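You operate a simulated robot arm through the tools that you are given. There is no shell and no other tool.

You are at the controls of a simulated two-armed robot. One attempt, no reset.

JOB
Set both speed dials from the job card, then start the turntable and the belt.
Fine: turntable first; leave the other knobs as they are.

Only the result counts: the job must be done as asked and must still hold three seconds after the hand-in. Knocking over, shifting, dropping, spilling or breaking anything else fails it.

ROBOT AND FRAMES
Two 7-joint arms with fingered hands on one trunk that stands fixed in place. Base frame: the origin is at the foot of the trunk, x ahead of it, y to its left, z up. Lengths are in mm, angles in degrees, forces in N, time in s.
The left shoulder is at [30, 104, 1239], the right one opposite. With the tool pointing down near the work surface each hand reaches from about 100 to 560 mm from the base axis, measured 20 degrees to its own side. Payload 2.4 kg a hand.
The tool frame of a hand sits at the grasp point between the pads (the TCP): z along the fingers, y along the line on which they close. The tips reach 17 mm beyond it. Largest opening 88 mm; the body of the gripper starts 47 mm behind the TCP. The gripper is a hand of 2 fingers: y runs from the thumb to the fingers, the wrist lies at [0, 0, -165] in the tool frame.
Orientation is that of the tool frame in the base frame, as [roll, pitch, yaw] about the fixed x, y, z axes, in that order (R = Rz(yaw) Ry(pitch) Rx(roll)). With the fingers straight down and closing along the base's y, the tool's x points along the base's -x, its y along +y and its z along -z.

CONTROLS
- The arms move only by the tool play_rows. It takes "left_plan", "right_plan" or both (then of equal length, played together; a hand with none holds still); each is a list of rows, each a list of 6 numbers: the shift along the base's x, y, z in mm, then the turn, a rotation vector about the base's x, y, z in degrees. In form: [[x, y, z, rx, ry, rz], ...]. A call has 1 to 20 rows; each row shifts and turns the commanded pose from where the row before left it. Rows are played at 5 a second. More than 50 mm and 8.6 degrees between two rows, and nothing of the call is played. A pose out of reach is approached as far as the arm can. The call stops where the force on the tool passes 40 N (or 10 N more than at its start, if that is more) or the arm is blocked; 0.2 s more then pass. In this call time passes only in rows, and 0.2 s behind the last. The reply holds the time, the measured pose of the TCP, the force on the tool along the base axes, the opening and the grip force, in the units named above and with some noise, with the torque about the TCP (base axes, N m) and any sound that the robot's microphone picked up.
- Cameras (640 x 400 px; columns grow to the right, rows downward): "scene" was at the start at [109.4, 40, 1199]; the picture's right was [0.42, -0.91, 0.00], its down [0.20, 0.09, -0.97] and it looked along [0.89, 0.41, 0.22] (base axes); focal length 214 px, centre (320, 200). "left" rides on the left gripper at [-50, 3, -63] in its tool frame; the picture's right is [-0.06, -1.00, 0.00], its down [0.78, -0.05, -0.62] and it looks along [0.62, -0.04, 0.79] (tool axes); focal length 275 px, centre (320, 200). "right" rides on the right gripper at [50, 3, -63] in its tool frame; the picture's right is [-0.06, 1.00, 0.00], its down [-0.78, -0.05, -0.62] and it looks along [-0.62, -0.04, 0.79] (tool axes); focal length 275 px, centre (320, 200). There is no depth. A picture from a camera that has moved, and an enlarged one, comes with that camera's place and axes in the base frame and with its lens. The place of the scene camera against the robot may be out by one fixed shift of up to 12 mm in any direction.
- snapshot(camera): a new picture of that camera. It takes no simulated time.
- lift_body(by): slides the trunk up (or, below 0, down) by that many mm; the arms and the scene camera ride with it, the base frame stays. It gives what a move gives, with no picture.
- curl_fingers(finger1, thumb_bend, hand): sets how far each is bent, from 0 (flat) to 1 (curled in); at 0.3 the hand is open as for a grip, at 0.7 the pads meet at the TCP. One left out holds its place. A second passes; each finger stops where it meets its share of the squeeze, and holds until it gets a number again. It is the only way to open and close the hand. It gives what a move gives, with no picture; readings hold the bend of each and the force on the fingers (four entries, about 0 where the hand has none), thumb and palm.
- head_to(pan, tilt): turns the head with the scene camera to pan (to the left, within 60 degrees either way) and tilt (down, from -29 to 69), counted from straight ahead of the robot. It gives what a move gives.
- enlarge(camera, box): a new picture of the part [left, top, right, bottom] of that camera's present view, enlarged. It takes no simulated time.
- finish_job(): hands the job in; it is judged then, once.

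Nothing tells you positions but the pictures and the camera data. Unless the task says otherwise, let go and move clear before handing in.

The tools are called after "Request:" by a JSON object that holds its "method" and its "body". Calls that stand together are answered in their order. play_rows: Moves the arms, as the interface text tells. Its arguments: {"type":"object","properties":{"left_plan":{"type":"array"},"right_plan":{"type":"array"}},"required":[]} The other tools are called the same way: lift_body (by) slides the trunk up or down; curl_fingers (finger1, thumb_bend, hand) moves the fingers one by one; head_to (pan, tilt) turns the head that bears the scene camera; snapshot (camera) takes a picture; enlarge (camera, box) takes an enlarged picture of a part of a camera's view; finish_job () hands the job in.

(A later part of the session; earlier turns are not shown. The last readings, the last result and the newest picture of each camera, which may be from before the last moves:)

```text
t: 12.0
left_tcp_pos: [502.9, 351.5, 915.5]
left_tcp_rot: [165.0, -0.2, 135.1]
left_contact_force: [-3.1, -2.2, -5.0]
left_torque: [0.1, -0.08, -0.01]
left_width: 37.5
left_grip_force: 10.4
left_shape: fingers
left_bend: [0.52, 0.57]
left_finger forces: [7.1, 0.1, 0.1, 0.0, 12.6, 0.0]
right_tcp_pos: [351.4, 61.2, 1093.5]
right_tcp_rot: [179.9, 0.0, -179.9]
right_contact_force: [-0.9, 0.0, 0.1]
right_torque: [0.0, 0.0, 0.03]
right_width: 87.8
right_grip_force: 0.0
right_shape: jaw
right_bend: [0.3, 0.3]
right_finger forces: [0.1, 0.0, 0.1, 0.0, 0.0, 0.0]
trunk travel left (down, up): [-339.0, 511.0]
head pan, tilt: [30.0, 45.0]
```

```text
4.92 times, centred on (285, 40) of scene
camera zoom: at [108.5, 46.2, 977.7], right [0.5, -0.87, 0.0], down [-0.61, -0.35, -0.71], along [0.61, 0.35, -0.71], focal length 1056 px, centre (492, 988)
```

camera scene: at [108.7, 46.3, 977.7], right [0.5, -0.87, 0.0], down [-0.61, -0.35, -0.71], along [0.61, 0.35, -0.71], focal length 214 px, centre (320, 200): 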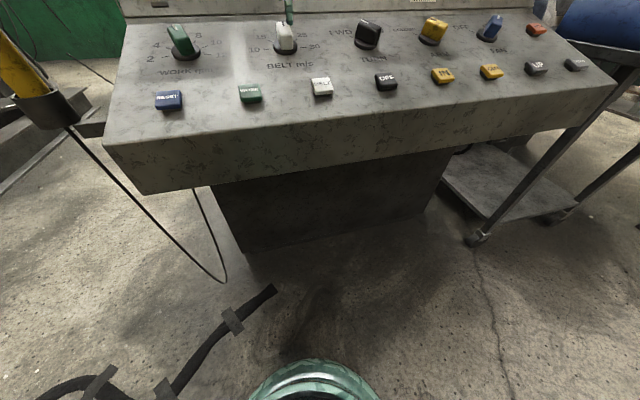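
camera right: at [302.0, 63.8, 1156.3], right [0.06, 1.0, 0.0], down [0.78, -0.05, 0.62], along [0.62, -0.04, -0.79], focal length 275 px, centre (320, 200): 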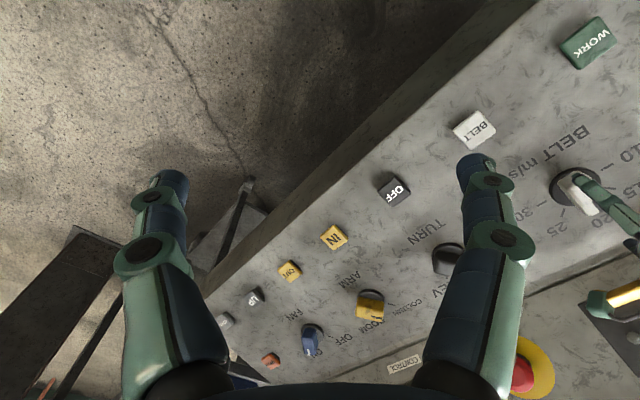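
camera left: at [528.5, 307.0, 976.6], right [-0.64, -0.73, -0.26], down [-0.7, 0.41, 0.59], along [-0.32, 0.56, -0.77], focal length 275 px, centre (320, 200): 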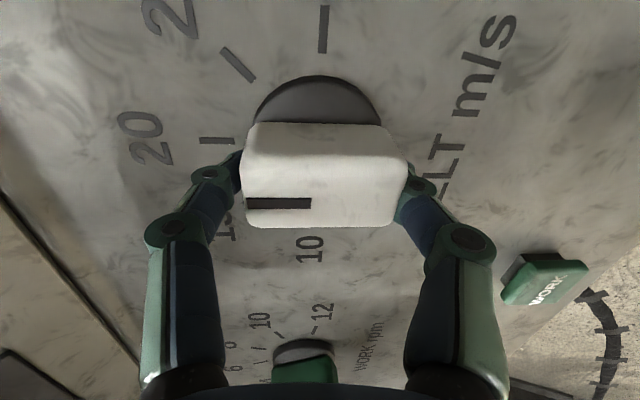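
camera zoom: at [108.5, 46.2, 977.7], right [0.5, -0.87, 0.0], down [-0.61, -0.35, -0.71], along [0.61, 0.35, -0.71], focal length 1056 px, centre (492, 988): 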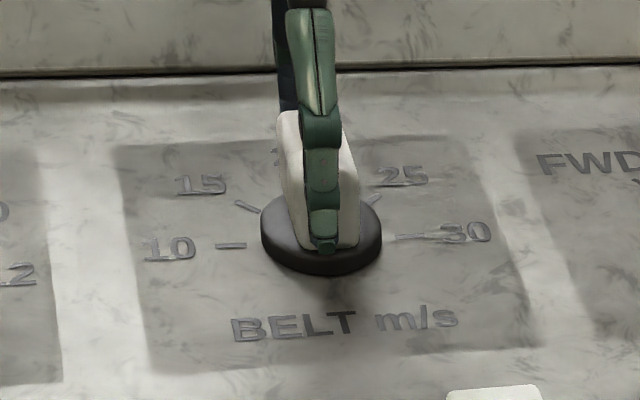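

It's gripped at about 10 N. Now I'll turn counter-clockwise about the panel normal, first roughly half way (45°), and check.

Request:
{"method": "play_rows", "body": {"left_plan": [[0, 0, 0, -1.37, -1.37, 7.24], [0, 0, 0, -1.37, -1.37, 7.24], [0, 0, 0, -1.37, -1.37, 7.24], [0, 0, 0, -1.37, -1.37, 7.24], [0, 0, 0, -1.37, -1.37, 7.24], [0, 0, 0, -1.37, -1.37, 7.24]]}}

Request:
{"method": "snapshot", "body": {"camera": "left"}}

Request:
{"method": "enlarge", "body": {"camera": "scene", "box": [220, 0, 350, 80]}}

Request:
{"method": "enlarge", "body": {"camera": "right", "box": [500, 100, 640, 280]}}

```text
t: 13.4
left_tcp_pos: [503.7, 351.7, 915.8]
left_tcp_rot: [169.4, 10.4, 179.2]
left_contact_force: [-5.7, -8.0, -9.2]
left_torque: [0.01, 0.05, -0.1]
left_width: 37.6
left_grip_force: 10.5
left_shape: fingers
left_bend: [0.53, 0.57]
left_finger forces: [6.1, 0.1, 0.1, 0.0, 14.7, 0.0]
right_tcp_pos: [350.8, 59.8, 1093.2]
right_tcp_rot: [-180.0, 0.0, -179.9]
right_contact_force: [-0.8, -0.4, 0.4]
right_torque: [0.0, -0.01, -0.04]
right_width: 87.7
right_grip_force: 0.1
right_shape: jaw
right_bend: [0.3, 0.3]
right_finger forces: [0.1, 0.0, 0.0, 0.1, 0.0, 0.0]
trunk travel left (down, up): [-339.0, 511.0]
head pan, tilt: [30.0, 45.0]
```

```text
taken
camera left: at [540.2, 342.3, 985.8], right [0.08, -0.98, -0.17], down [-0.88, -0.15, 0.45], along [-0.47, 0.12, -0.88], focal length 275 px, centre (320, 200)
```

left: 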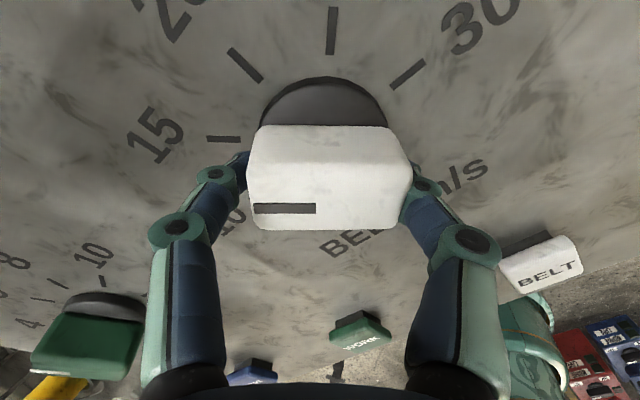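

```text
4.92 times, centred on (285, 40) of scene
camera zoom: at [108.5, 45.9, 977.7], right [0.5, -0.87, 0.0], down [-0.61, -0.35, -0.71], along [0.61, 0.35, -0.71], focal length 1056 px, centre (492, 988)
```

zoom: 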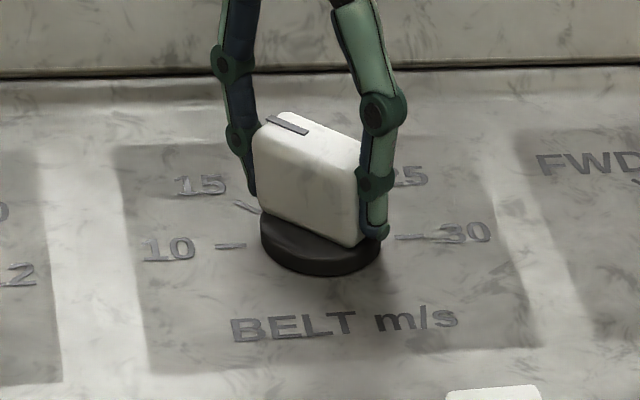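

```text
2.22 times, centred on (570, 190) of right
camera zoom: at [301.8, 63.4, 1156.4], right [0.06, 1.0, 0.0], down [0.78, -0.05, 0.62], along [0.62, -0.04, -0.79], focal length 612 px, centre (-236, 222)
```

zoom: 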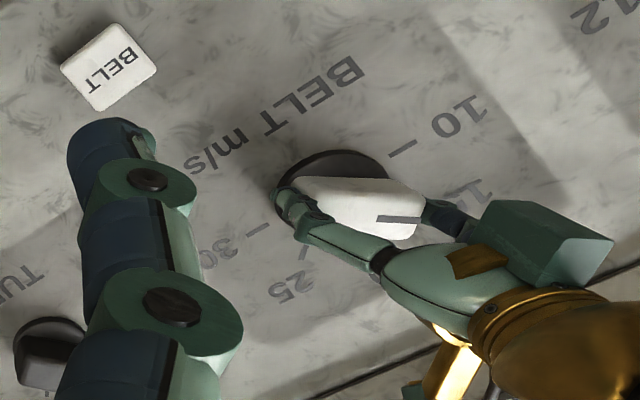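

The knob turned with the hand and now points at 15. Continuing another 45° to 10.

Request:
{"method": "play_rows", "body": {"left_plan": [[0, 0, 0, -1.37, -1.37, 7.24], [0, 0, 0, -1.37, -1.37, 7.24], [0, 0, 0, -1.37, -1.37, 7.24], [0, 0, 0, -1.37, -1.37, 7.24], [0, 0, 0, -1.37, -1.37, 7.24], [0, 0, 0, -1.37, -1.37, 7.24]]}}

Request:
{"method": "snapshot", "body": {"camera": "left"}}

Request:
{"method": "enlarge", "body": {"camera": "scene", "box": [220, 0, 350, 80]}}

Request:
{"method": "enlarge", "body": {"camera": "right", "box": [500, 100, 640, 280]}}

```text
t: 14.8
left_tcp_pos: [503.3, 349.8, 916.5]
left_tcp_rot: [-179.9, 14.9, -134.9]
left_contact_force: [-1.8, -10.6, -2.9]
left_torque: [-0.08, 0.05, -0.19]
left_width: 37.1
left_grip_force: 9.3
left_shape: fingers
left_bend: [0.54, 0.57]
left_finger forces: [6.1, 0.1, 0.0, 0.0, 12.1, 0.0]
right_tcp_pos: [350.0, 59.4, 1093.5]
right_tcp_rot: [-180.0, 0.1, -179.9]
right_contact_force: [-0.3, -0.4, 0.4]
right_torque: [0.02, -0.01, 0.02]
right_width: 87.7
right_grip_force: 0.0
right_shape: jaw
right_bend: [0.3, 0.3]
right_finger forces: [0.0, 0.1, 0.0, 0.0, 0.1, 0.0]
trunk travel left (down, up): [-339.0, 511.0]
head pan, tilt: [30.0, 45.0]
```

```text
taken
camera left: at [524.0, 376.8, 989.9], right [0.75, -0.66, 0.02], down [-0.61, -0.68, 0.4], along [-0.25, -0.31, -0.92], focal length 275 px, centre (320, 200)
```

left: 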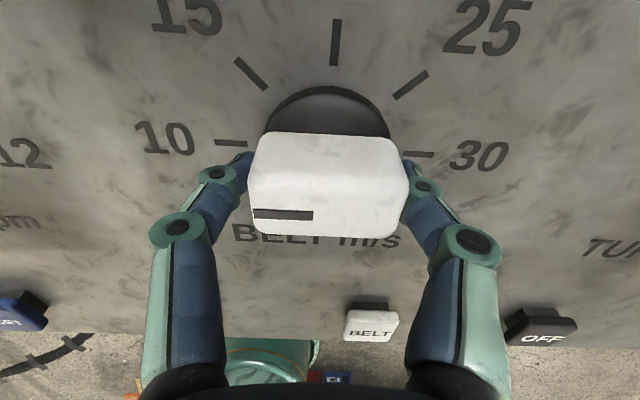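

```text
4.92 times, centred on (285, 40) of scene
camera zoom: at [108.6, 45.4, 977.8], right [0.5, -0.87, 0.0], down [-0.61, -0.35, -0.71], along [0.61, 0.35, -0.71], focal length 1056 px, centre (492, 988)
```

zoom: 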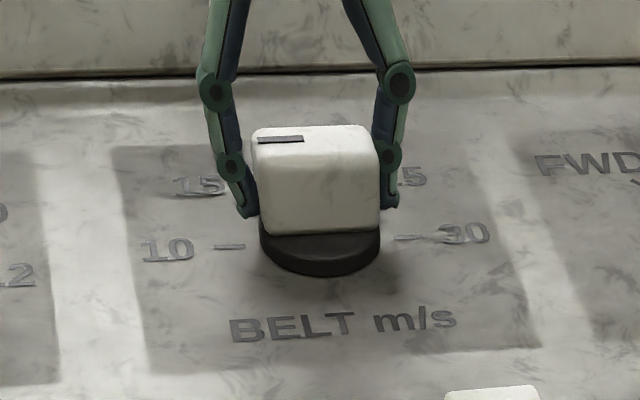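

```text
2.22 times, centred on (570, 190) of right
camera zoom: at [301.9, 62.7, 1156.5], right [0.06, 1.0, 0.0], down [0.78, -0.05, 0.62], along [0.62, -0.04, -0.79], focal length 612 px, centre (-236, 222)
```

zoom: 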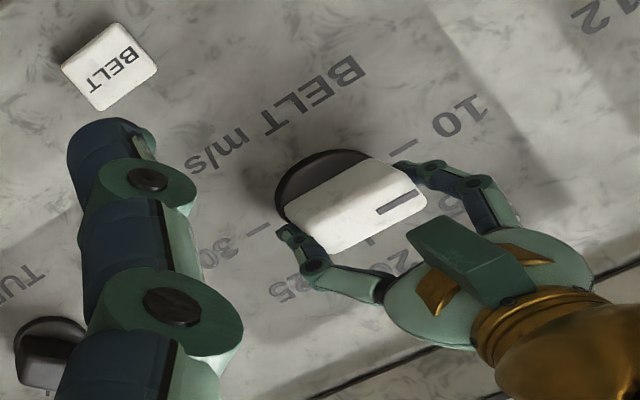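

The BELT knob now points at 10. I'll open the fingers and look at the display to confirm.

Request:
{"method": "curl_fingers", "body": {"hand": "left", "finger1": 0.3, "thumb_bend": 0.3}}

Request:
{"method": "head_to", "body": {"pan": 35, "tilt": 10}}

Request:
{"method": "snapshot", "body": {"camera": "scene"}}

Request:
{"method": "snapshot", "body": {"camera": "left"}}

```text
t: 15.8
left_tcp_pos: [503.7, 352.7, 915.5]
left_tcp_rot: [-180.0, 14.8, -135.0]
left_contact_force: [-0.8, -0.8, 0.3]
left_torque: [0.0, 0.01, -0.02]
left_width: 83.1
left_grip_force: 0.0
left_shape: fingers
left_bend: [0.3, 0.3]
left_finger forces: [0.0, 0.0, 0.1, 0.0, 0.1, 0.1]
right_tcp_pos: [351.6, 61.4, 1093.2]
right_tcp_rot: [-180.0, 0.0, -179.9]
right_contact_force: [0.1, -0.1, -0.2]
right_torque: [0.02, -0.02, -0.01]
right_width: 88.3
right_grip_force: 0.2
right_shape: jaw
right_bend: [0.3, 0.3]
right_finger forces: [0.1, 0.1, 0.0, 0.0, 0.0, 0.0]
trunk travel left (down, up): [-339.0, 511.0]
head pan, tilt: [30.0, 45.0]
```

```text
t: 16.8
left_tcp_pos: [503.0, 352.3, 916.0]
left_tcp_rot: [-179.9, 14.7, -135.1]
left_contact_force: [-1.0, 0.1, -0.4]
left_torque: [0.01, 0.02, -0.03]
left_width: 83.5
left_grip_force: 0.1
left_shape: fingers
left_bend: [0.3, 0.3]
left_finger forces: [0.0, 0.0, 0.1, 0.1, 0.0, 0.0]
right_tcp_pos: [352.1, 61.3, 1094.1]
right_tcp_rot: [-180.0, -0.1, -179.8]
right_contact_force: [-1.1, -0.3, 0.1]
right_torque: [-0.04, 0.01, 0.03]
right_width: 88.0
right_grip_force: 0.0
right_shape: jaw
right_bend: [0.3, 0.3]
right_finger forces: [0.0, 0.1, 0.1, 0.0, 0.1, 0.0]
trunk travel left (down, up): [-339.0, 511.0]
head pan, tilt: [35.0, 10.0]
```

```text
taken
camera scene: at [115.5, 57.9, 1022.6], right [0.56, -0.83, 0.0], down [-0.23, -0.16, -0.96], along [0.8, 0.54, -0.28], focal length 214 px, centre (320, 200)
```

scene: 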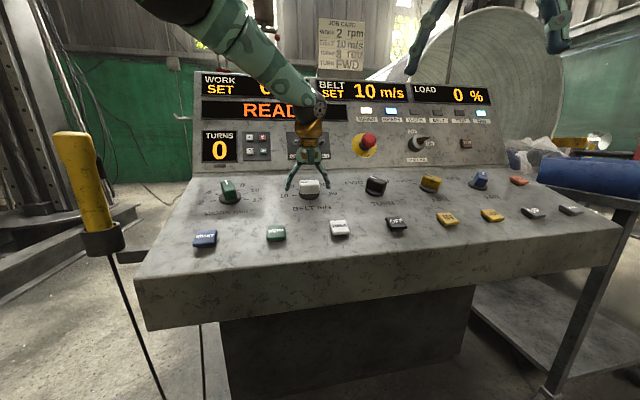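

```text
taken
camera left: at [523.8, 377.7, 989.2], right [0.75, -0.66, 0.02], down [-0.61, -0.68, 0.4], along [-0.25, -0.31, -0.92], focal length 275 px, centre (320, 200)
```

left: 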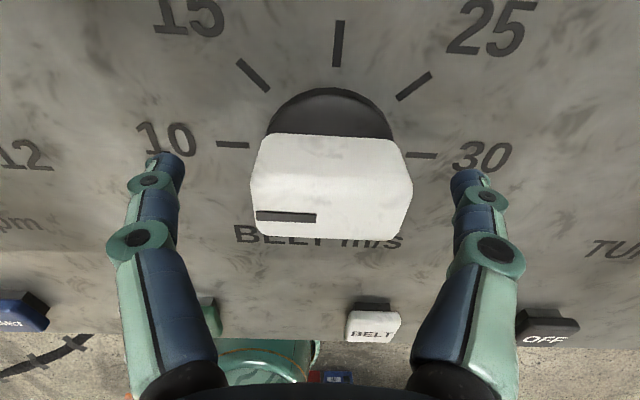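

The display confirms BELT SET 10 m/s. I'll lift the left hand straight off the knob along the panel normal, then turn it and carry it over to the WORK knob.

Request:
{"method": "play_rows", "body": {"left_plan": [[-2.6, -2.6, 13.5, 0, 0, 0], [-2.6, -2.6, 13.5, 0, 0, 0], [-2.6, -2.6, 13.5, 0, 0, 0], [-2.6, -2.6, 13.5, 0, 0, 0], [-2.6, -2.6, 13.5, 0, 0, 0]]}}

Request:
{"method": "snapshot", "body": {"camera": "scene"}}

```text
t: 18.0
left_tcp_pos: [491.0, 340.2, 983.2]
left_tcp_rot: [179.8, 14.8, -135.0]
left_contact_force: [-0.2, -1.2, -0.4]
left_torque: [0.02, -0.04, -0.01]
left_width: 83.5
left_grip_force: 0.0
left_shape: fingers
left_bend: [0.3, 0.3]
left_finger forces: [0.0, 0.1, 0.0, 0.0, 0.0, 0.0]
right_tcp_pos: [351.0, 60.6, 1093.6]
right_tcp_rot: [179.9, 0.0, -179.9]
right_contact_force: [0.4, -0.3, 0.2]
right_torque: [-0.03, 0.0, 0.01]
right_width: 88.1
right_grip_force: 0.0
right_shape: jaw
right_bend: [0.3, 0.3]
right_finger forces: [0.0, 0.1, 0.1, 0.0, 0.0, 0.0]
trunk travel left (down, up): [-339.0, 511.0]
head pan, tilt: [35.0, 10.0]
```

```text
taken
camera scene: at [119.4, 51.6, 1026.2], right [0.49, -0.87, 0.0], down [-0.21, -0.12, -0.97], along [0.84, 0.48, -0.24], focal length 214 px, centre (320, 200)
```

scene: 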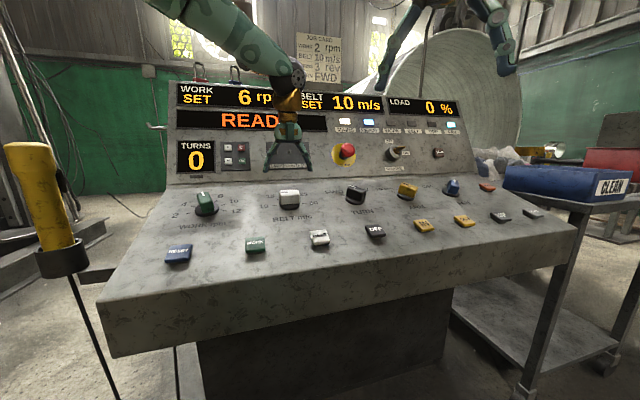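

BELT is still on 10, and WORK shows 6. Now I'll carry the left hand over to the WORK knob, turning it back clockwise as it goes.

Request:
{"method": "play_rows", "body": {"left_plan": [[-11.5, 12.6, -0.8, 1.3, 1.3, -6.86], [-11.5, 12.6, -0.8, 1.3, 1.3, -6.86], [-11.5, 12.6, -0.8, 1.3, 1.3, -6.86], [-11.5, 12.6, -0.8, 1.3, 1.3, -6.86], [-11.5, 12.6, -0.8, 1.3, 1.3, -6.86], [-11.5, 12.6, -0.8, 1.3, 1.3, -6.86], [-11.5, 12.6, -0.8, 1.3, 1.3, -6.86], [-11.5, 12.6, -0.8, 1.3, 1.3, -6.86], [-11.5, 12.6, -0.8, 1.3, 1.3, -6.86], [-11.5, 12.6, -0.8, 1.3, 1.3, -6.86]]}}

Request:
{"method": "snapshot", "body": {"camera": "left"}}

Request:
{"method": "enlarge", "body": {"camera": "left", "box": [210, 40, 430, 200]}}

Request:
{"method": "snapshot", "body": {"camera": "scene"}}

```text
t: 20.2
left_tcp_pos: [374.9, 465.2, 974.5]
left_tcp_rot: [165.7, 4.6, 153.3]
left_contact_force: [-0.6, 0.0, 0.0]
left_torque: [0.01, 0.01, -0.02]
left_width: 83.6
left_grip_force: 0.2
left_shape: fingers
left_bend: [0.3, 0.3]
left_finger forces: [0.1, 0.0, 0.0, 0.1, 0.1, 0.0]
right_tcp_pos: [350.7, 60.5, 1092.6]
right_tcp_rot: [179.9, 0.1, 180.0]
right_contact_force: [0.4, -0.9, -0.6]
right_torque: [-0.01, -0.04, -0.01]
right_width: 88.1
right_grip_force: 0.0
right_shape: jaw
right_bend: [0.3, 0.3]
right_finger forces: [0.0, 0.0, 0.0, 0.0, 0.1, 0.0]
trunk travel left (down, up): [-339.0, 511.0]
head pan, tilt: [35.0, 10.0]
```

```text
taken
camera left: at [408.8, 434.3, 1039.8], right [-0.36, -0.9, -0.24], down [-0.83, 0.2, 0.52], along [-0.42, 0.39, -0.82], focal length 275 px, centre (320, 200)
```

left: 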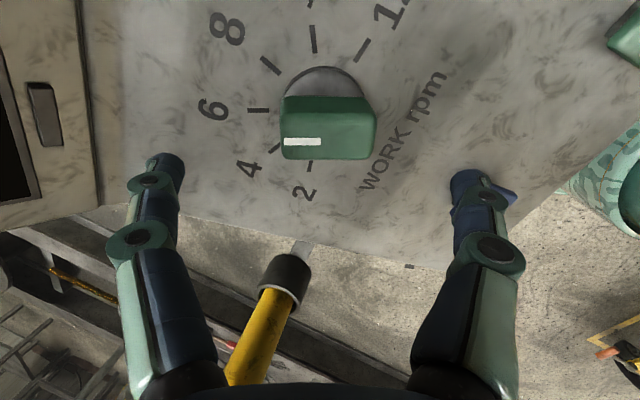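

```text
2.50 times, centred on (320, 120) of left
camera zoom: at [408.8, 434.3, 1039.8], right [-0.36, -0.9, -0.24], down [-0.83, 0.2, 0.52], along [-0.42, 0.39, -0.82], focal length 688 px, centre (320, 400)
```

zoom: 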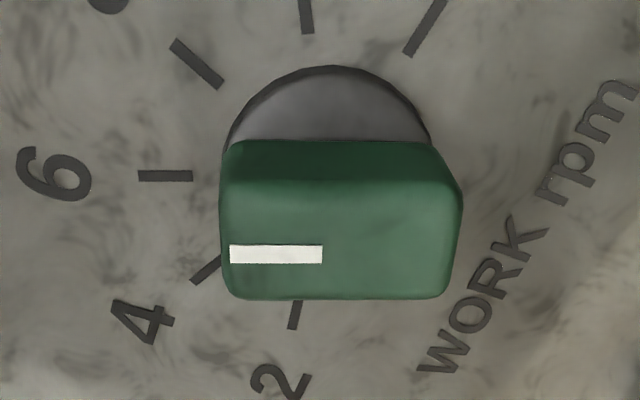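

```text
taken
camera scene: at [119.9, 50.6, 1027.3], right [0.48, -0.88, 0.0], down [-0.2, -0.11, -0.97], along [0.85, 0.47, -0.23], focal length 214 px, centre (320, 200)
```

scene: 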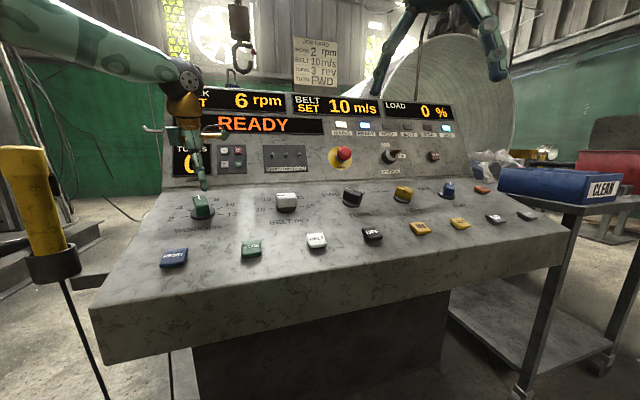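

The view over the WORK knob is square: the pointer lies along 6 and the steps are about 40° apart, so 2 is 80° counter-clockwise. I'll shift about 8 mm to centre and descend part way.

Request:
{"method": "play_rows", "body": {"left_plan": [[-7.6, 0.5, -1.3, 0, 0, 0], [2.6, 2.6, -13.5, 0, 0, 0], [2.6, 2.6, -13.5, 0, 0, 0], [2.6, 2.6, -13.5, 0, 0, 0]]}}

Request:
{"method": "snapshot", "body": {"camera": "left"}}

Request:
{"method": "enlarge", "body": {"camera": "scene", "box": [140, 130, 300, 240]}}

```text
t: 21.2
left_tcp_pos: [375.6, 473.1, 933.3]
left_tcp_rot: [165.8, 4.7, 153.4]
left_contact_force: [0.0, -0.7, 0.1]
left_torque: [0.05, 0.02, 0.03]
left_width: 83.3
left_grip_force: 0.1
left_shape: fingers
left_bend: [0.3, 0.3]
left_finger forces: [0.0, 0.1, 0.0, 0.0, 0.0, 0.0]
right_tcp_pos: [350.3, 61.3, 1093.0]
right_tcp_rot: [180.0, 0.0, -179.9]
right_contact_force: [0.3, -0.5, 0.0]
right_torque: [-0.02, 0.0, -0.02]
right_width: 88.1
right_grip_force: 0.0
right_shape: jaw
right_bend: [0.3, 0.3]
right_finger forces: [0.0, 0.0, 0.0, 0.0, 0.0, 0.0]
trunk travel left (down, up): [-339.0, 511.0]
head pan, tilt: [35.0, 10.0]
```

```text
taken
camera left: at [409.8, 441.7, 998.8], right [-0.36, -0.9, -0.24], down [-0.83, 0.19, 0.52], along [-0.42, 0.39, -0.82], focal length 275 px, centre (320, 200)
```

left: 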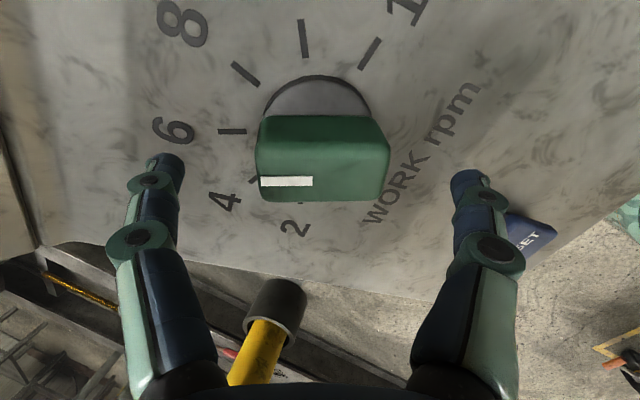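

```text
3.64 times, centred on (220, 185) of scene
camera zoom: at [114.8, 59.0, 1024.1], right [0.57, -0.82, 0.0], down [-0.22, -0.15, -0.96], along [0.79, 0.55, -0.26], focal length 780 px, centre (684, 254)
```

zoom: 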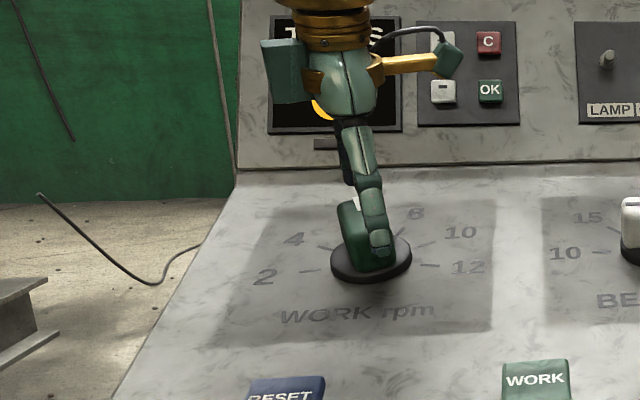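

The fingers straddle the WORK block and it is nearly centred. I'll make a 2 mm sideways trim and go the last 19 mm down.

Request:
{"method": "play_rows", "body": {"left_plan": [[-1.8, 0.9, -0.2, 0, 0, 0], [1.2, 1.2, -6.1, 0, 0, 0], [1.2, 1.2, -6.1, 0, 0, 0], [1.1, 1.1, -6.0, 0, 0, 0]]}}

Request:
{"method": "snapshot", "body": {"camera": "left"}}

Request:
{"method": "enlarge", "body": {"camera": "scene", "box": [140, 130, 300, 240]}}

```text
t: 22.2
left_tcp_pos: [378.3, 477.5, 915.2]
left_tcp_rot: [165.8, 4.7, 153.3]
left_contact_force: [-0.1, -0.5, -0.3]
left_torque: [-0.04, 0.01, 0.04]
left_width: 83.6
left_grip_force: 0.0
left_shape: fingers
left_bend: [0.3, 0.3]
left_finger forces: [0.0, 0.0, 0.1, 0.0, 0.1, 0.1]
right_tcp_pos: [350.2, 61.4, 1093.3]
right_tcp_rot: [179.9, 0.0, -179.8]
right_contact_force: [0.5, -0.5, 0.4]
right_torque: [0.01, -0.03, -0.01]
right_width: 88.0
right_grip_force: 0.0
right_shape: jaw
right_bend: [0.3, 0.3]
right_finger forces: [0.1, 0.0, 0.0, 0.1, 0.0, 0.1]
trunk travel left (down, up): [-339.0, 511.0]
head pan, tilt: [35.0, 10.0]
```

```text
taken
camera left: at [411.6, 446.8, 980.8], right [-0.36, -0.9, -0.24], down [-0.83, 0.19, 0.52], along [-0.42, 0.39, -0.82], focal length 275 px, centre (320, 200)
```

left: 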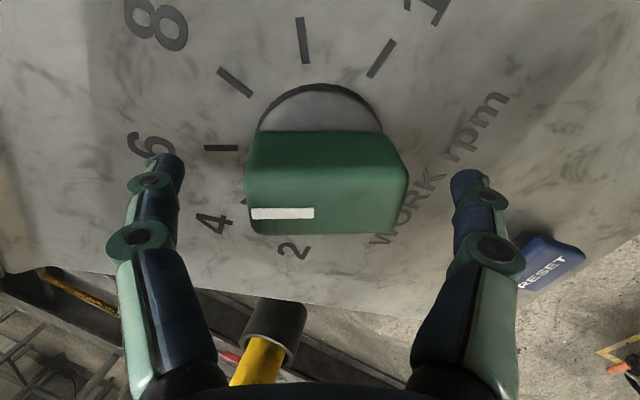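

```text
3.64 times, centred on (220, 185) of scene
camera zoom: at [112.0, 62.8, 1022.7], right [0.61, -0.79, 0.0], down [-0.22, -0.17, -0.96], along [0.76, 0.59, -0.28], focal length 780 px, centre (684, 254)
```

zoom: 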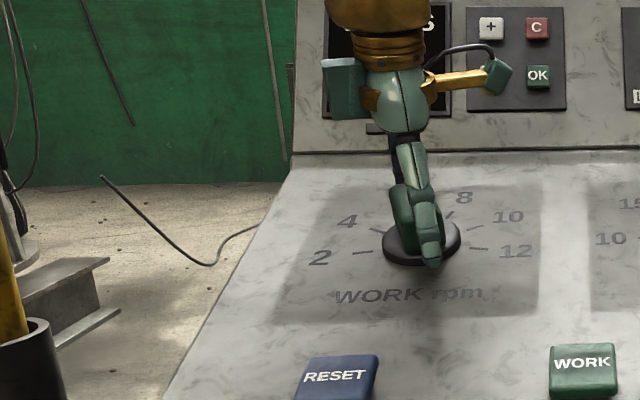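

The block sits about 3 mm off the grasp line. I'll trim that and then close on it.

Request:
{"method": "play_rows", "body": {"left_plan": [[-3.2, 0.2, -0.4, 0, 0, 0]]}}

Request:
{"method": "curl_fingers", "body": {"hand": "left", "finger1": 0.7, "thumb_bend": 0.7}}

Request:
{"method": "snapshot", "body": {"camera": "left"}}

```text
t: 22.6
left_tcp_pos: [374.3, 477.9, 916.1]
left_tcp_rot: [165.9, 4.7, 153.4]
left_contact_force: [0.7, -0.3, -0.8]
left_torque: [-0.02, -0.01, 0.0]
left_width: 83.2
left_grip_force: 0.1
left_shape: fingers
left_bend: [0.3, 0.3]
left_finger forces: [0.0, 0.1, 0.0, 0.1, 0.0, 0.0]
right_tcp_pos: [350.1, 61.3, 1093.9]
right_tcp_rot: [-180.0, 0.0, -179.9]
right_contact_force: [-0.1, 0.5, 0.0]
right_torque: [0.03, 0.0, -0.04]
right_width: 87.8
right_grip_force: 0.0
right_shape: jaw
right_bend: [0.3, 0.3]
right_finger forces: [0.1, 0.0, 0.0, 0.0, 0.1, 0.0]
trunk travel left (down, up): [-339.0, 511.0]
head pan, tilt: [35.0, 10.0]
```

```text
t: 23.6
left_tcp_pos: [372.8, 479.1, 915.6]
left_tcp_rot: [165.9, 4.5, 153.4]
left_contact_force: [-1.5, -3.3, -3.4]
left_torque: [0.08, -0.06, -0.01]
left_width: 37.7
left_grip_force: 10.1
left_shape: fingers
left_bend: [0.52, 0.57]
left_finger forces: [7.4, 0.0, 0.1, 0.0, 11.6, 0.0]
right_tcp_pos: [351.8, 60.4, 1093.3]
right_tcp_rot: [180.0, 0.0, -179.9]
right_contact_force: [0.7, 0.3, -0.7]
right_torque: [0.01, 0.0, 0.0]
right_width: 88.2
right_grip_force: 0.0
right_shape: jaw
right_bend: [0.3, 0.3]
right_finger forces: [0.0, 0.0, 0.0, 0.1, 0.0, 0.0]
trunk travel left (down, up): [-339.0, 511.0]
head pan, tilt: [35.0, 10.0]
```

```text
taken
camera left: at [408.1, 447.2, 980.8], right [-0.36, -0.9, -0.24], down [-0.83, 0.19, 0.52], along [-0.42, 0.39, -0.82], focal length 275 px, centre (320, 200)
```

left: 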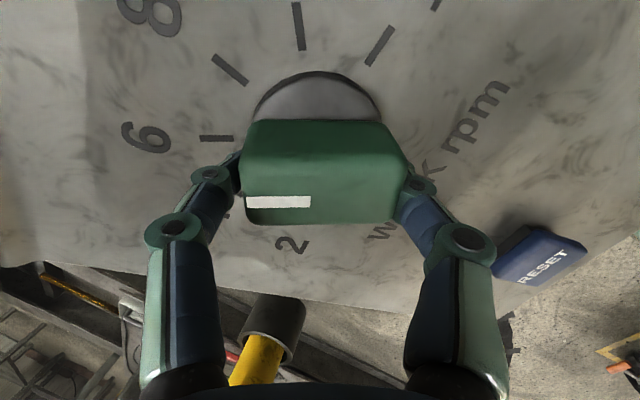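

Good grip, just as on the BELT knob. Turning 40° counter-clockwise toward 4 first.

Request:
{"method": "play_rows", "body": {"left_plan": [[0, 0, 0, -1.46, -1.46, 7.73], [0, 0, 0, -1.46, -1.46, 7.73], [0, 0, 0, -1.46, -1.46, 7.73], [0, 0, 0, -1.46, -1.46, 7.73], [0, 0, 0, -1.46, -1.46, 7.73]]}}

Request:
{"method": "snapshot", "body": {"camera": "left"}}

Request:
{"method": "snapshot", "body": {"camera": "scene"}}

```text
t: 24.8
left_tcp_pos: [374.4, 477.2, 915.0]
left_tcp_rot: [172.1, 12.7, -166.8]
left_contact_force: [-0.7, -6.7, -2.2]
left_torque: [-0.12, 0.02, -0.08]
left_width: 37.1
left_grip_force: 9.5
left_shape: fingers
left_bend: [0.53, 0.57]
left_finger forces: [6.2, 0.0, 0.1, 0.0, 12.1, 0.0]
right_tcp_pos: [350.9, 60.7, 1093.5]
right_tcp_rot: [179.9, 0.0, -180.0]
right_contact_force: [0.6, 0.0, -0.1]
right_torque: [-0.03, 0.01, -0.01]
right_width: 87.9
right_grip_force: 0.1
right_shape: jaw
right_bend: [0.3, 0.3]
right_finger forces: [0.0, 0.0, 0.1, 0.0, 0.0, 0.1]
trunk travel left (down, up): [-339.0, 511.0]
head pan, tilt: [35.0, 10.0]
```

```text
taken
camera left: at [408.8, 479.9, 987.0], right [0.31, -0.94, -0.12], down [-0.84, -0.33, 0.42], along [-0.44, -0.03, -0.9], focal length 275 px, centre (320, 200)
```

left: 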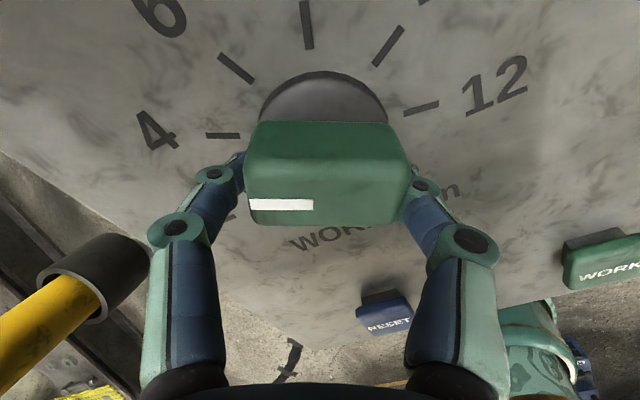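

```text
taken
camera scene: at [113.2, 60.6, 1022.3], right [0.59, -0.8, 0.0], down [-0.23, -0.17, -0.96], along [0.77, 0.57, -0.28], focal length 214 px, centre (320, 200)
```

scene: 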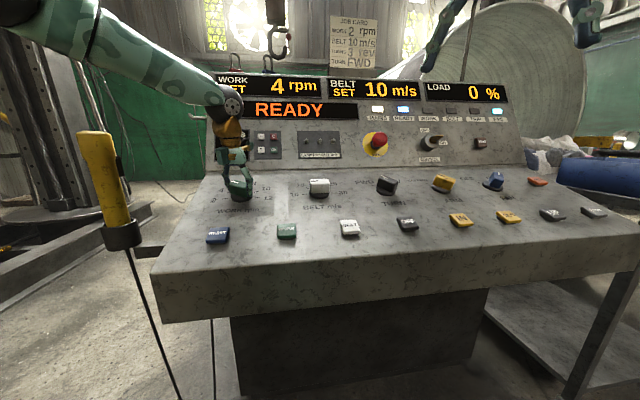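

WORK reads 4 rpm now. Another 40° to reach 2.

Request:
{"method": "play_rows", "body": {"left_plan": [[0, 0, 0, -1.46, -1.46, 7.73], [0, 0, 0, -1.46, -1.46, 7.73], [0, 0, 0, -1.46, -1.46, 7.73], [0, 0, 0, -1.46, -1.46, 7.73], [0, 0, 0, -1.46, -1.46, 7.73]]}}

Request:
{"method": "snapshot", "body": {"camera": "left"}}

Request:
{"method": "snapshot", "body": {"camera": "scene"}}

```text
t: 26.0
left_tcp_pos: [375.4, 476.8, 915.6]
left_tcp_rot: [-177.7, 14.7, -125.7]
left_contact_force: [0.4, -11.1, -0.5]
left_torque: [-0.13, -0.11, -0.19]
left_width: 37.1
left_grip_force: 9.0
left_shape: fingers
left_bend: [0.54, 0.57]
left_finger forces: [5.9, 0.1, 0.0, 0.1, 12.1, 0.1]
right_tcp_pos: [352.1, 60.3, 1092.7]
right_tcp_rot: [-180.0, 0.0, -180.0]
right_contact_force: [0.9, -0.2, -0.5]
right_torque: [0.02, 0.03, 0.01]
right_width: 87.8
right_grip_force: 0.0
right_shape: jaw
right_bend: [0.3, 0.3]
right_finger forces: [0.1, 0.0, 0.1, 0.0, 0.1, 0.0]
trunk travel left (down, up): [-339.0, 511.0]
head pan, tilt: [35.0, 10.0]
```

```text
taken
camera left: at [388.2, 506.5, 988.8], right [0.84, -0.54, 0.06], down [-0.51, -0.76, 0.4], along [-0.18, -0.37, -0.91], focal length 275 px, centre (320, 200)
```

left: 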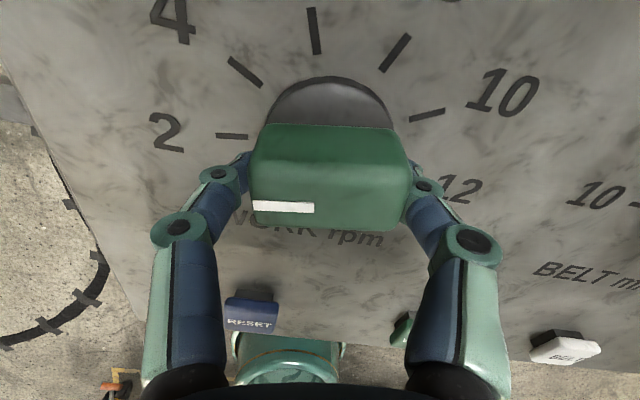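

```text
taken
camera scene: at [113.5, 59.8, 1022.3], right [0.59, -0.81, 0.0], down [-0.23, -0.17, -0.96], along [0.77, 0.57, -0.28], focal length 214 px, centre (320, 200)
```

scene: 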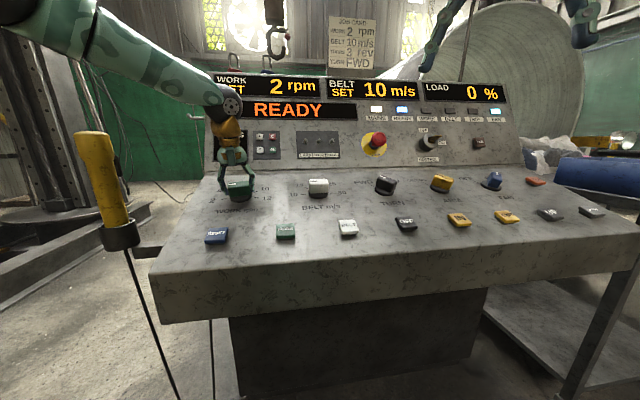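

WORK now reads 2 rpm and BELT 10 m/s. I'll release and lift off along the normal.

Request:
{"method": "curl_fingers", "body": {"hand": "left", "finger1": 0.3, "thumb_bend": 0.3}}

Request:
{"method": "play_rows", "body": {"left_plan": [[-2.6, -2.6, 13.5, 0, 0, 0], [-2.6, -2.6, 13.5, 0, 0, 0], [-2.6, -2.6, 13.5, 0, 0, 0], [-2.6, -2.6, 13.5, 0, 0, 0], [-2.6, -2.6, 13.5, 0, 0, 0]]}}

Request:
{"method": "snapshot", "body": {"camera": "left"}}

Request:
{"method": "snapshot", "body": {"camera": "scene"}}

```text
t: 27.0
left_tcp_pos: [373.9, 478.0, 915.0]
left_tcp_rot: [-177.7, 14.6, -125.8]
left_contact_force: [-0.2, 0.1, 0.5]
left_torque: [-0.02, -0.01, 0.01]
left_width: 83.2
left_grip_force: 0.1
left_shape: fingers
left_bend: [0.3, 0.3]
left_finger forces: [0.0, 0.0, 0.0, 0.0, 0.0, 0.1]
right_tcp_pos: [351.5, 62.3, 1094.5]
right_tcp_rot: [-180.0, 0.0, -179.9]
right_contact_force: [-0.4, 0.5, 0.5]
right_torque: [-0.03, -0.03, 0.01]
right_width: 88.1
right_grip_force: 0.1
right_shape: jaw
right_bend: [0.3, 0.3]
right_finger forces: [0.1, 0.0, 0.0, 0.1, 0.0, 0.0]
trunk travel left (down, up): [-339.0, 511.0]
head pan, tilt: [35.0, 10.0]
```

```text
t: 28.2
left_tcp_pos: [360.3, 465.4, 983.2]
left_tcp_rot: [-177.7, 14.6, -125.7]
left_contact_force: [-0.7, -0.2, 0.6]
left_torque: [-0.04, 0.03, 0.02]
left_width: 83.4
left_grip_force: 0.0
left_shape: fingers
left_bend: [0.3, 0.3]
left_finger forces: [0.0, 0.0, 0.0, 0.0, 0.0, 0.1]
right_tcp_pos: [351.2, 61.3, 1094.3]
right_tcp_rot: [-180.0, 0.0, -179.9]
right_contact_force: [1.0, -0.9, -1.1]
right_torque: [-0.02, 0.02, 0.0]
right_width: 87.8
right_grip_force: 0.1
right_shape: jaw
right_bend: [0.3, 0.3]
right_finger forces: [0.0, 0.0, 0.0, 0.1, 0.0, 0.1]
trunk travel left (down, up): [-339.0, 511.0]
head pan, tilt: [35.0, 10.0]
```

```text
taken
camera left: at [375.4, 493.7, 1056.0], right [0.84, -0.54, 0.05], down [-0.51, -0.76, 0.4], along [-0.18, -0.37, -0.91], focal length 275 px, centre (320, 200)
```

left: 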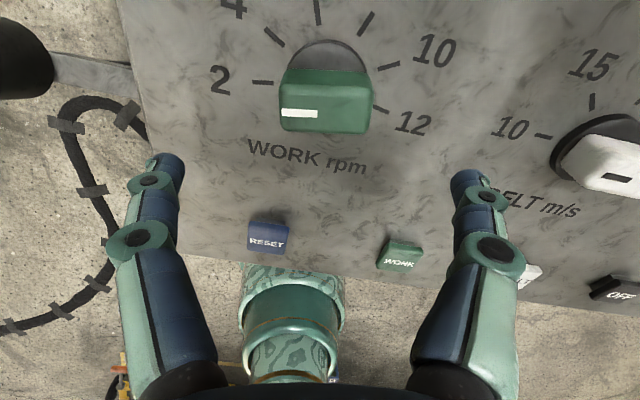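

```text
taken
camera scene: at [119.7, 51.0, 1026.8], right [0.49, -0.87, 0.0], down [-0.21, -0.11, -0.97], along [0.85, 0.47, -0.24], focal length 214 px, centre (320, 200)
```

scene: 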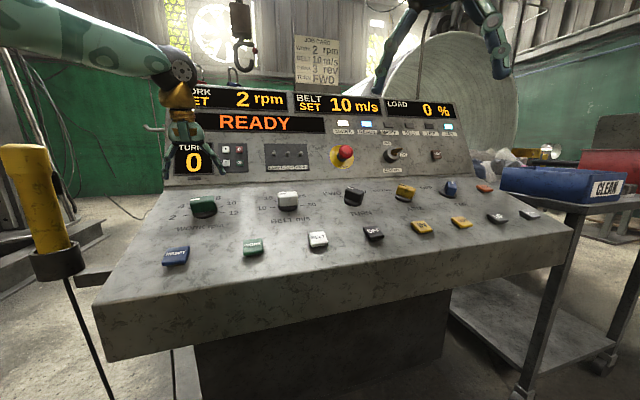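

Both dials are set and displayed correctly. Next I'll bring the left hand over the WORK start button, at a safe height, to line up the press.

Request:
{"method": "play_rows", "body": {"left_plan": [[-2, -31, -5, 0.33, 0.33, -1.74], [-2, -31, -8, 0.33, 0.33, -1.74], [-2, -31, -12, 0.33, 0.33, -1.74], [-2, -31, -14, 0.33, 0.33, -1.74], [-2, -31, -14, 0.33, 0.33, -1.74]]}}

Request:
{"method": "curl_fingers", "body": {"hand": "left", "finger1": 0.7, "thumb_bend": 0.7}}

Request:
{"method": "snapshot", "body": {"camera": "left"}}

Request:
{"method": "snapshot", "body": {"camera": "right"}}

Request:
{"method": "snapshot", "body": {"camera": "scene"}}

```text
t: 29.4
left_tcp_pos: [360.0, 336.2, 938.0]
left_tcp_rot: [179.9, 14.7, -135.1]
left_contact_force: [-0.3, 0.7, 0.5]
left_torque: [0.03, -0.03, 0.02]
left_width: 83.6
left_grip_force: 0.1
left_shape: fingers
left_bend: [0.3, 0.3]
left_finger forces: [0.0, 0.1, 0.0, 0.1, 0.0, 0.1]
left hand out of reach, approached as far as the arm can: row 4, 5
right_tcp_pos: [352.2, 61.1, 1092.9]
right_tcp_rot: [-180.0, 0.0, -179.9]
right_contact_force: [-0.9, 0.0, 0.1]
right_torque: [0.01, 0.0, -0.01]
right_width: 87.7
right_grip_force: 0.1
right_shape: jaw
right_bend: [0.3, 0.3]
right_finger forces: [0.0, 0.0, 0.0, 0.1, 0.1, 0.0]
trunk travel left (down, up): [-339.0, 511.0]
head pan, tilt: [35.0, 10.0]
```

```text
t: 30.4
left_tcp_pos: [361.1, 337.0, 938.0]
left_tcp_rot: [179.8, 14.7, -135.2]
left_contact_force: [0.1, 0.7, -0.7]
left_torque: [-0.03, -0.03, 0.02]
left_width: 0.1
left_grip_force: 0.1
left_shape: fingers
left_bend: [0.7, 0.7]
left_finger forces: [0.0, 0.0, 0.1, 0.0, 0.0, 0.0]
right_tcp_pos: [350.4, 61.1, 1093.9]
right_tcp_rot: [179.9, 0.0, -179.8]
right_contact_force: [0.4, -0.1, -0.4]
right_torque: [0.03, 0.0, -0.01]
right_width: 87.8
right_grip_force: 0.0
right_shape: jaw
right_bend: [0.3, 0.3]
right_finger forces: [0.0, 0.1, 0.1, 0.0, 0.0, 0.0]
trunk travel left (down, up): [-339.0, 511.0]
head pan, tilt: [35.0, 10.0]
```

```text
taken
camera left: at [380.4, 361.1, 1011.4], right [0.75, -0.67, 0.01], down [-0.61, -0.68, 0.4], along [-0.26, -0.31, -0.92], focal length 275 px, centre (320, 200)
```

left: 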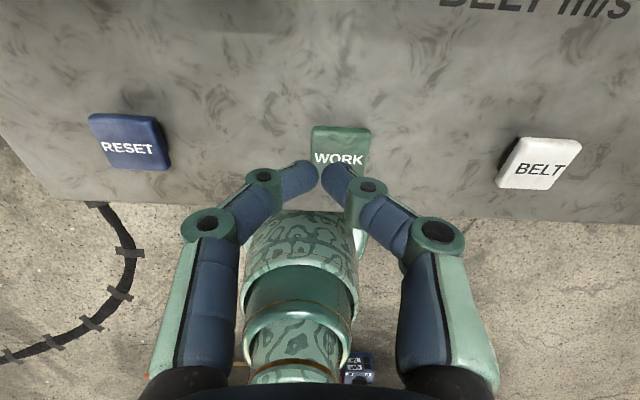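

```text
taken
camera right: at [301.8, 63.9, 1156.4], right [0.06, 1.0, 0.0], down [0.78, -0.05, 0.62], along [0.62, -0.04, -0.79], focal length 275 px, centre (320, 200)
```

right: 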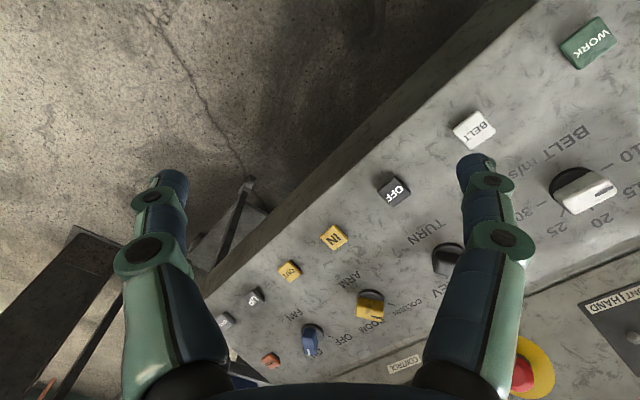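

```text
taken
camera scene: at [103.3, 72.4, 1025.9], right [0.72, -0.7, 0.0], down [-0.17, -0.17, -0.97], along [0.68, 0.69, -0.24], focal length 214 px, centre (320, 200)
```

scene: 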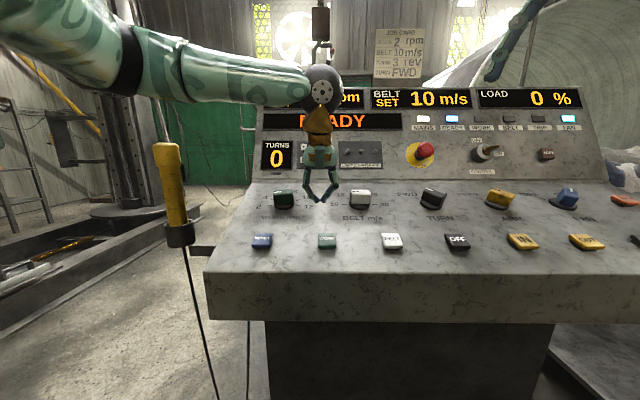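

The WORK button lies just below the closed fingers, but this wrist yaw is at its limit here. I'll rotate the hand back clockwise 90° in place, to the yaw that worked earlier.

Request:
{"method": "play_rows", "body": {"left_plan": [[0, 0, 1, 1.5, 1.5, -7.9], [0, 0, 1, 1.5, 1.5, -7.9], [0, 0, 1, 1.5, 1.5, -7.9], [0, 0, 1, 1.5, 1.5, -7.9], [0, 0, 1, 1.5, 1.5, -7.9], [0, 0, 1, 1.5, 1.5, -7.9], [0, 0, 1, 1.5, 1.5, -7.9], [0, 0, 1, 1.5, 1.5, -7.9], [0, 0, 1, 1.5, 1.5, -7.9], [0, 0, 1, 1.5, 1.5, -7.9], [0, 0, 0, 1.5, 1.5, -7.9]]}}

Request:
{"method": "snapshot", "body": {"camera": "left"}}

Request:
{"method": "snapshot", "body": {"camera": "right"}}

Request:
{"method": "snapshot", "body": {"camera": "scene"}}

```text
t: 32.8
left_tcp_pos: [359.4, 332.8, 948.3]
left_tcp_rot: [164.9, -0.3, 134.9]
left_contact_force: [0.1, -0.5, 0.3]
left_torque: [-0.02, 0.0, -0.01]
left_width: 0.0
left_grip_force: 0.2
left_shape: fingers
left_bend: [0.7, 0.7]
left_finger forces: [0.0, 0.0, 0.0, 0.0, 0.1, 0.1]
right_tcp_pos: [351.2, 61.5, 1092.9]
right_tcp_rot: [-180.0, 0.0, -180.0]
right_contact_force: [0.0, 0.1, -0.4]
right_torque: [-0.03, 0.02, 0.0]
right_width: 88.1
right_grip_force: 0.1
right_shape: jaw
right_bend: [0.3, 0.3]
right_finger forces: [0.0, 0.0, 0.1, 0.1, 0.1, 0.0]
trunk travel left (down, up): [-339.0, 511.0]
head pan, tilt: [35.0, 10.0]
```

```text
taken
camera left: at [384.1, 288.9, 1008.3], right [-0.64, -0.72, -0.26], down [-0.7, 0.41, 0.59], along [-0.32, 0.56, -0.77], focal length 275 px, centre (320, 200)
```

left: 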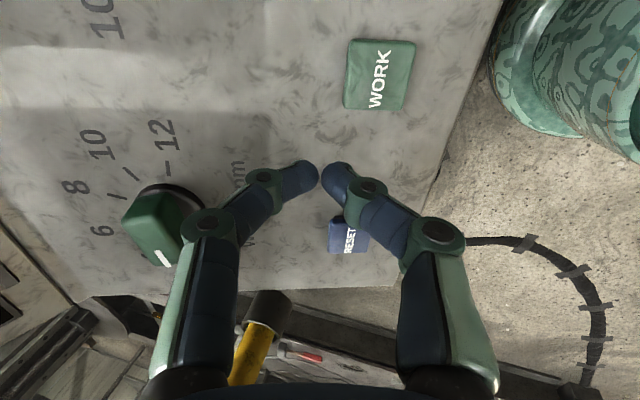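

```text
taken
camera right: at [301.8, 63.8, 1156.4], right [0.06, 1.0, 0.0], down [0.78, -0.05, 0.62], along [0.62, -0.04, -0.79], focal length 275 px, centre (320, 200)
```

right: 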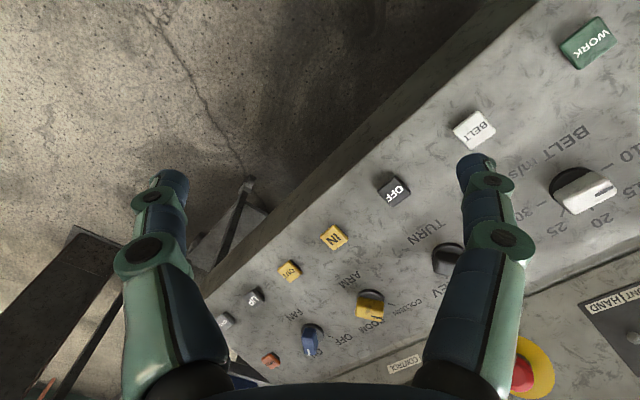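

```text
taken
camera scene: at [119.8, 50.8, 1027.1], right [0.48, -0.88, 0.0], down [-0.2, -0.11, -0.97], along [0.85, 0.47, -0.23], focal length 214 px, centre (320, 200)
```

scene: 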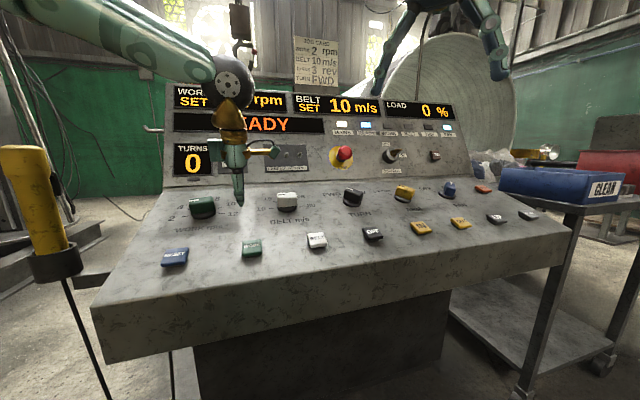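

The WORK button is at about (366, 321, 850), seen clearly now. I'll move the closed fingertips to about 30 mm above it and check the alignment.

Request:
{"method": "play_rows", "body": {"left_plan": [[-0.8, -6.8, -17.5, 0, 0, 0], [-0.8, -6.8, -17.5, 0, 0, 0], [-0.8, -6.8, -17.5, 0, 0, 0]]}}

Request:
{"method": "snapshot", "body": {"camera": "left"}}

Request:
{"method": "enlarge", "body": {"camera": "right", "box": [500, 0, 640, 110]}}

Request:
{"method": "enlarge", "body": {"camera": "scene", "box": [150, 160, 350, 290]}}

```text
t: 33.6
left_tcp_pos: [355.0, 313.9, 893.0]
left_tcp_rot: [164.9, -0.1, 135.0]
left_contact_force: [-0.2, -0.2, -0.8]
left_torque: [0.0, -0.01, -0.01]
left_width: 0.0
left_grip_force: 0.0
left_shape: fingers
left_bend: [0.7, 0.7]
left_finger forces: [0.0, 0.0, 0.1, 0.0, 0.1, 0.0]
right_tcp_pos: [351.1, 61.7, 1093.4]
right_tcp_rot: [-179.9, 0.0, -180.0]
right_contact_force: [0.5, 0.5, 0.5]
right_torque: [0.01, 0.02, -0.02]
right_width: 87.8
right_grip_force: 0.0
right_shape: jaw
right_bend: [0.3, 0.3]
right_finger forces: [0.0, 0.1, 0.0, 0.1, 0.0, 0.0]
trunk travel left (down, up): [-339.0, 511.0]
head pan, tilt: [35.0, 10.0]
```

```text
taken
camera left: at [381.3, 268.6, 955.6], right [-0.64, -0.72, -0.26], down [-0.7, 0.41, 0.59], along [-0.32, 0.56, -0.77], focal length 275 px, centre (320, 200)
```

left: 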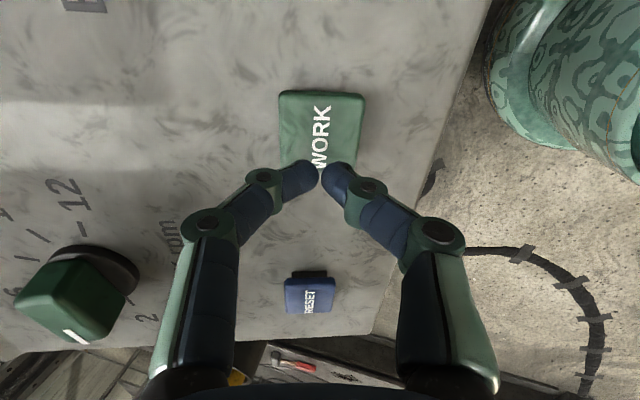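

```text
3.64 times, centred on (570, 55) of right
camera zoom: at [301.9, 63.8, 1156.4], right [0.06, 1.0, 0.0], down [0.78, -0.05, 0.62], along [0.62, -0.04, -0.79], focal length 1001 px, centre (-589, 727)
```

zoom: 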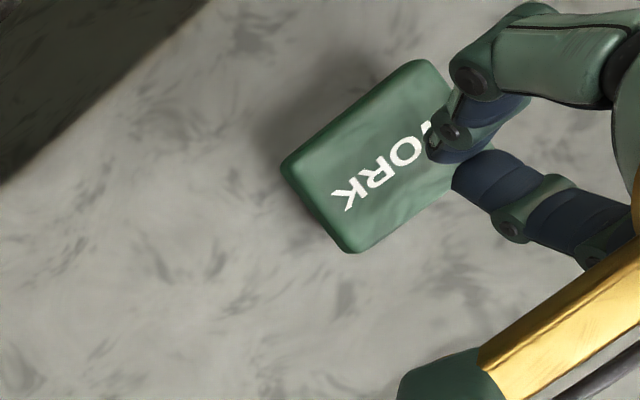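

```text
3.08 times, centred on (250, 225) of scene
camera zoom: at [113.8, 60.4, 1023.5], right [0.59, -0.81, 0.0], down [-0.22, -0.16, -0.96], along [0.78, 0.56, -0.27], focal length 660 px, centre (535, 123)
```

zoom: 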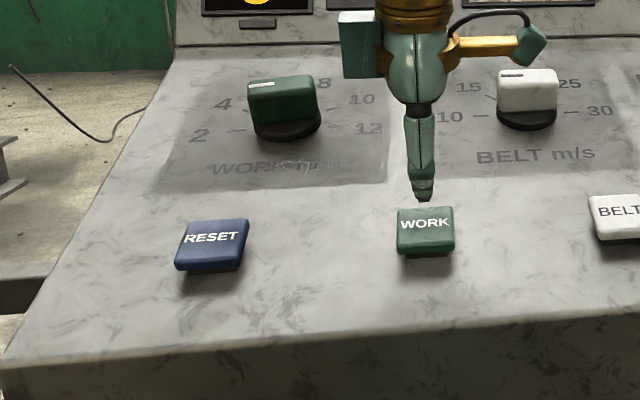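

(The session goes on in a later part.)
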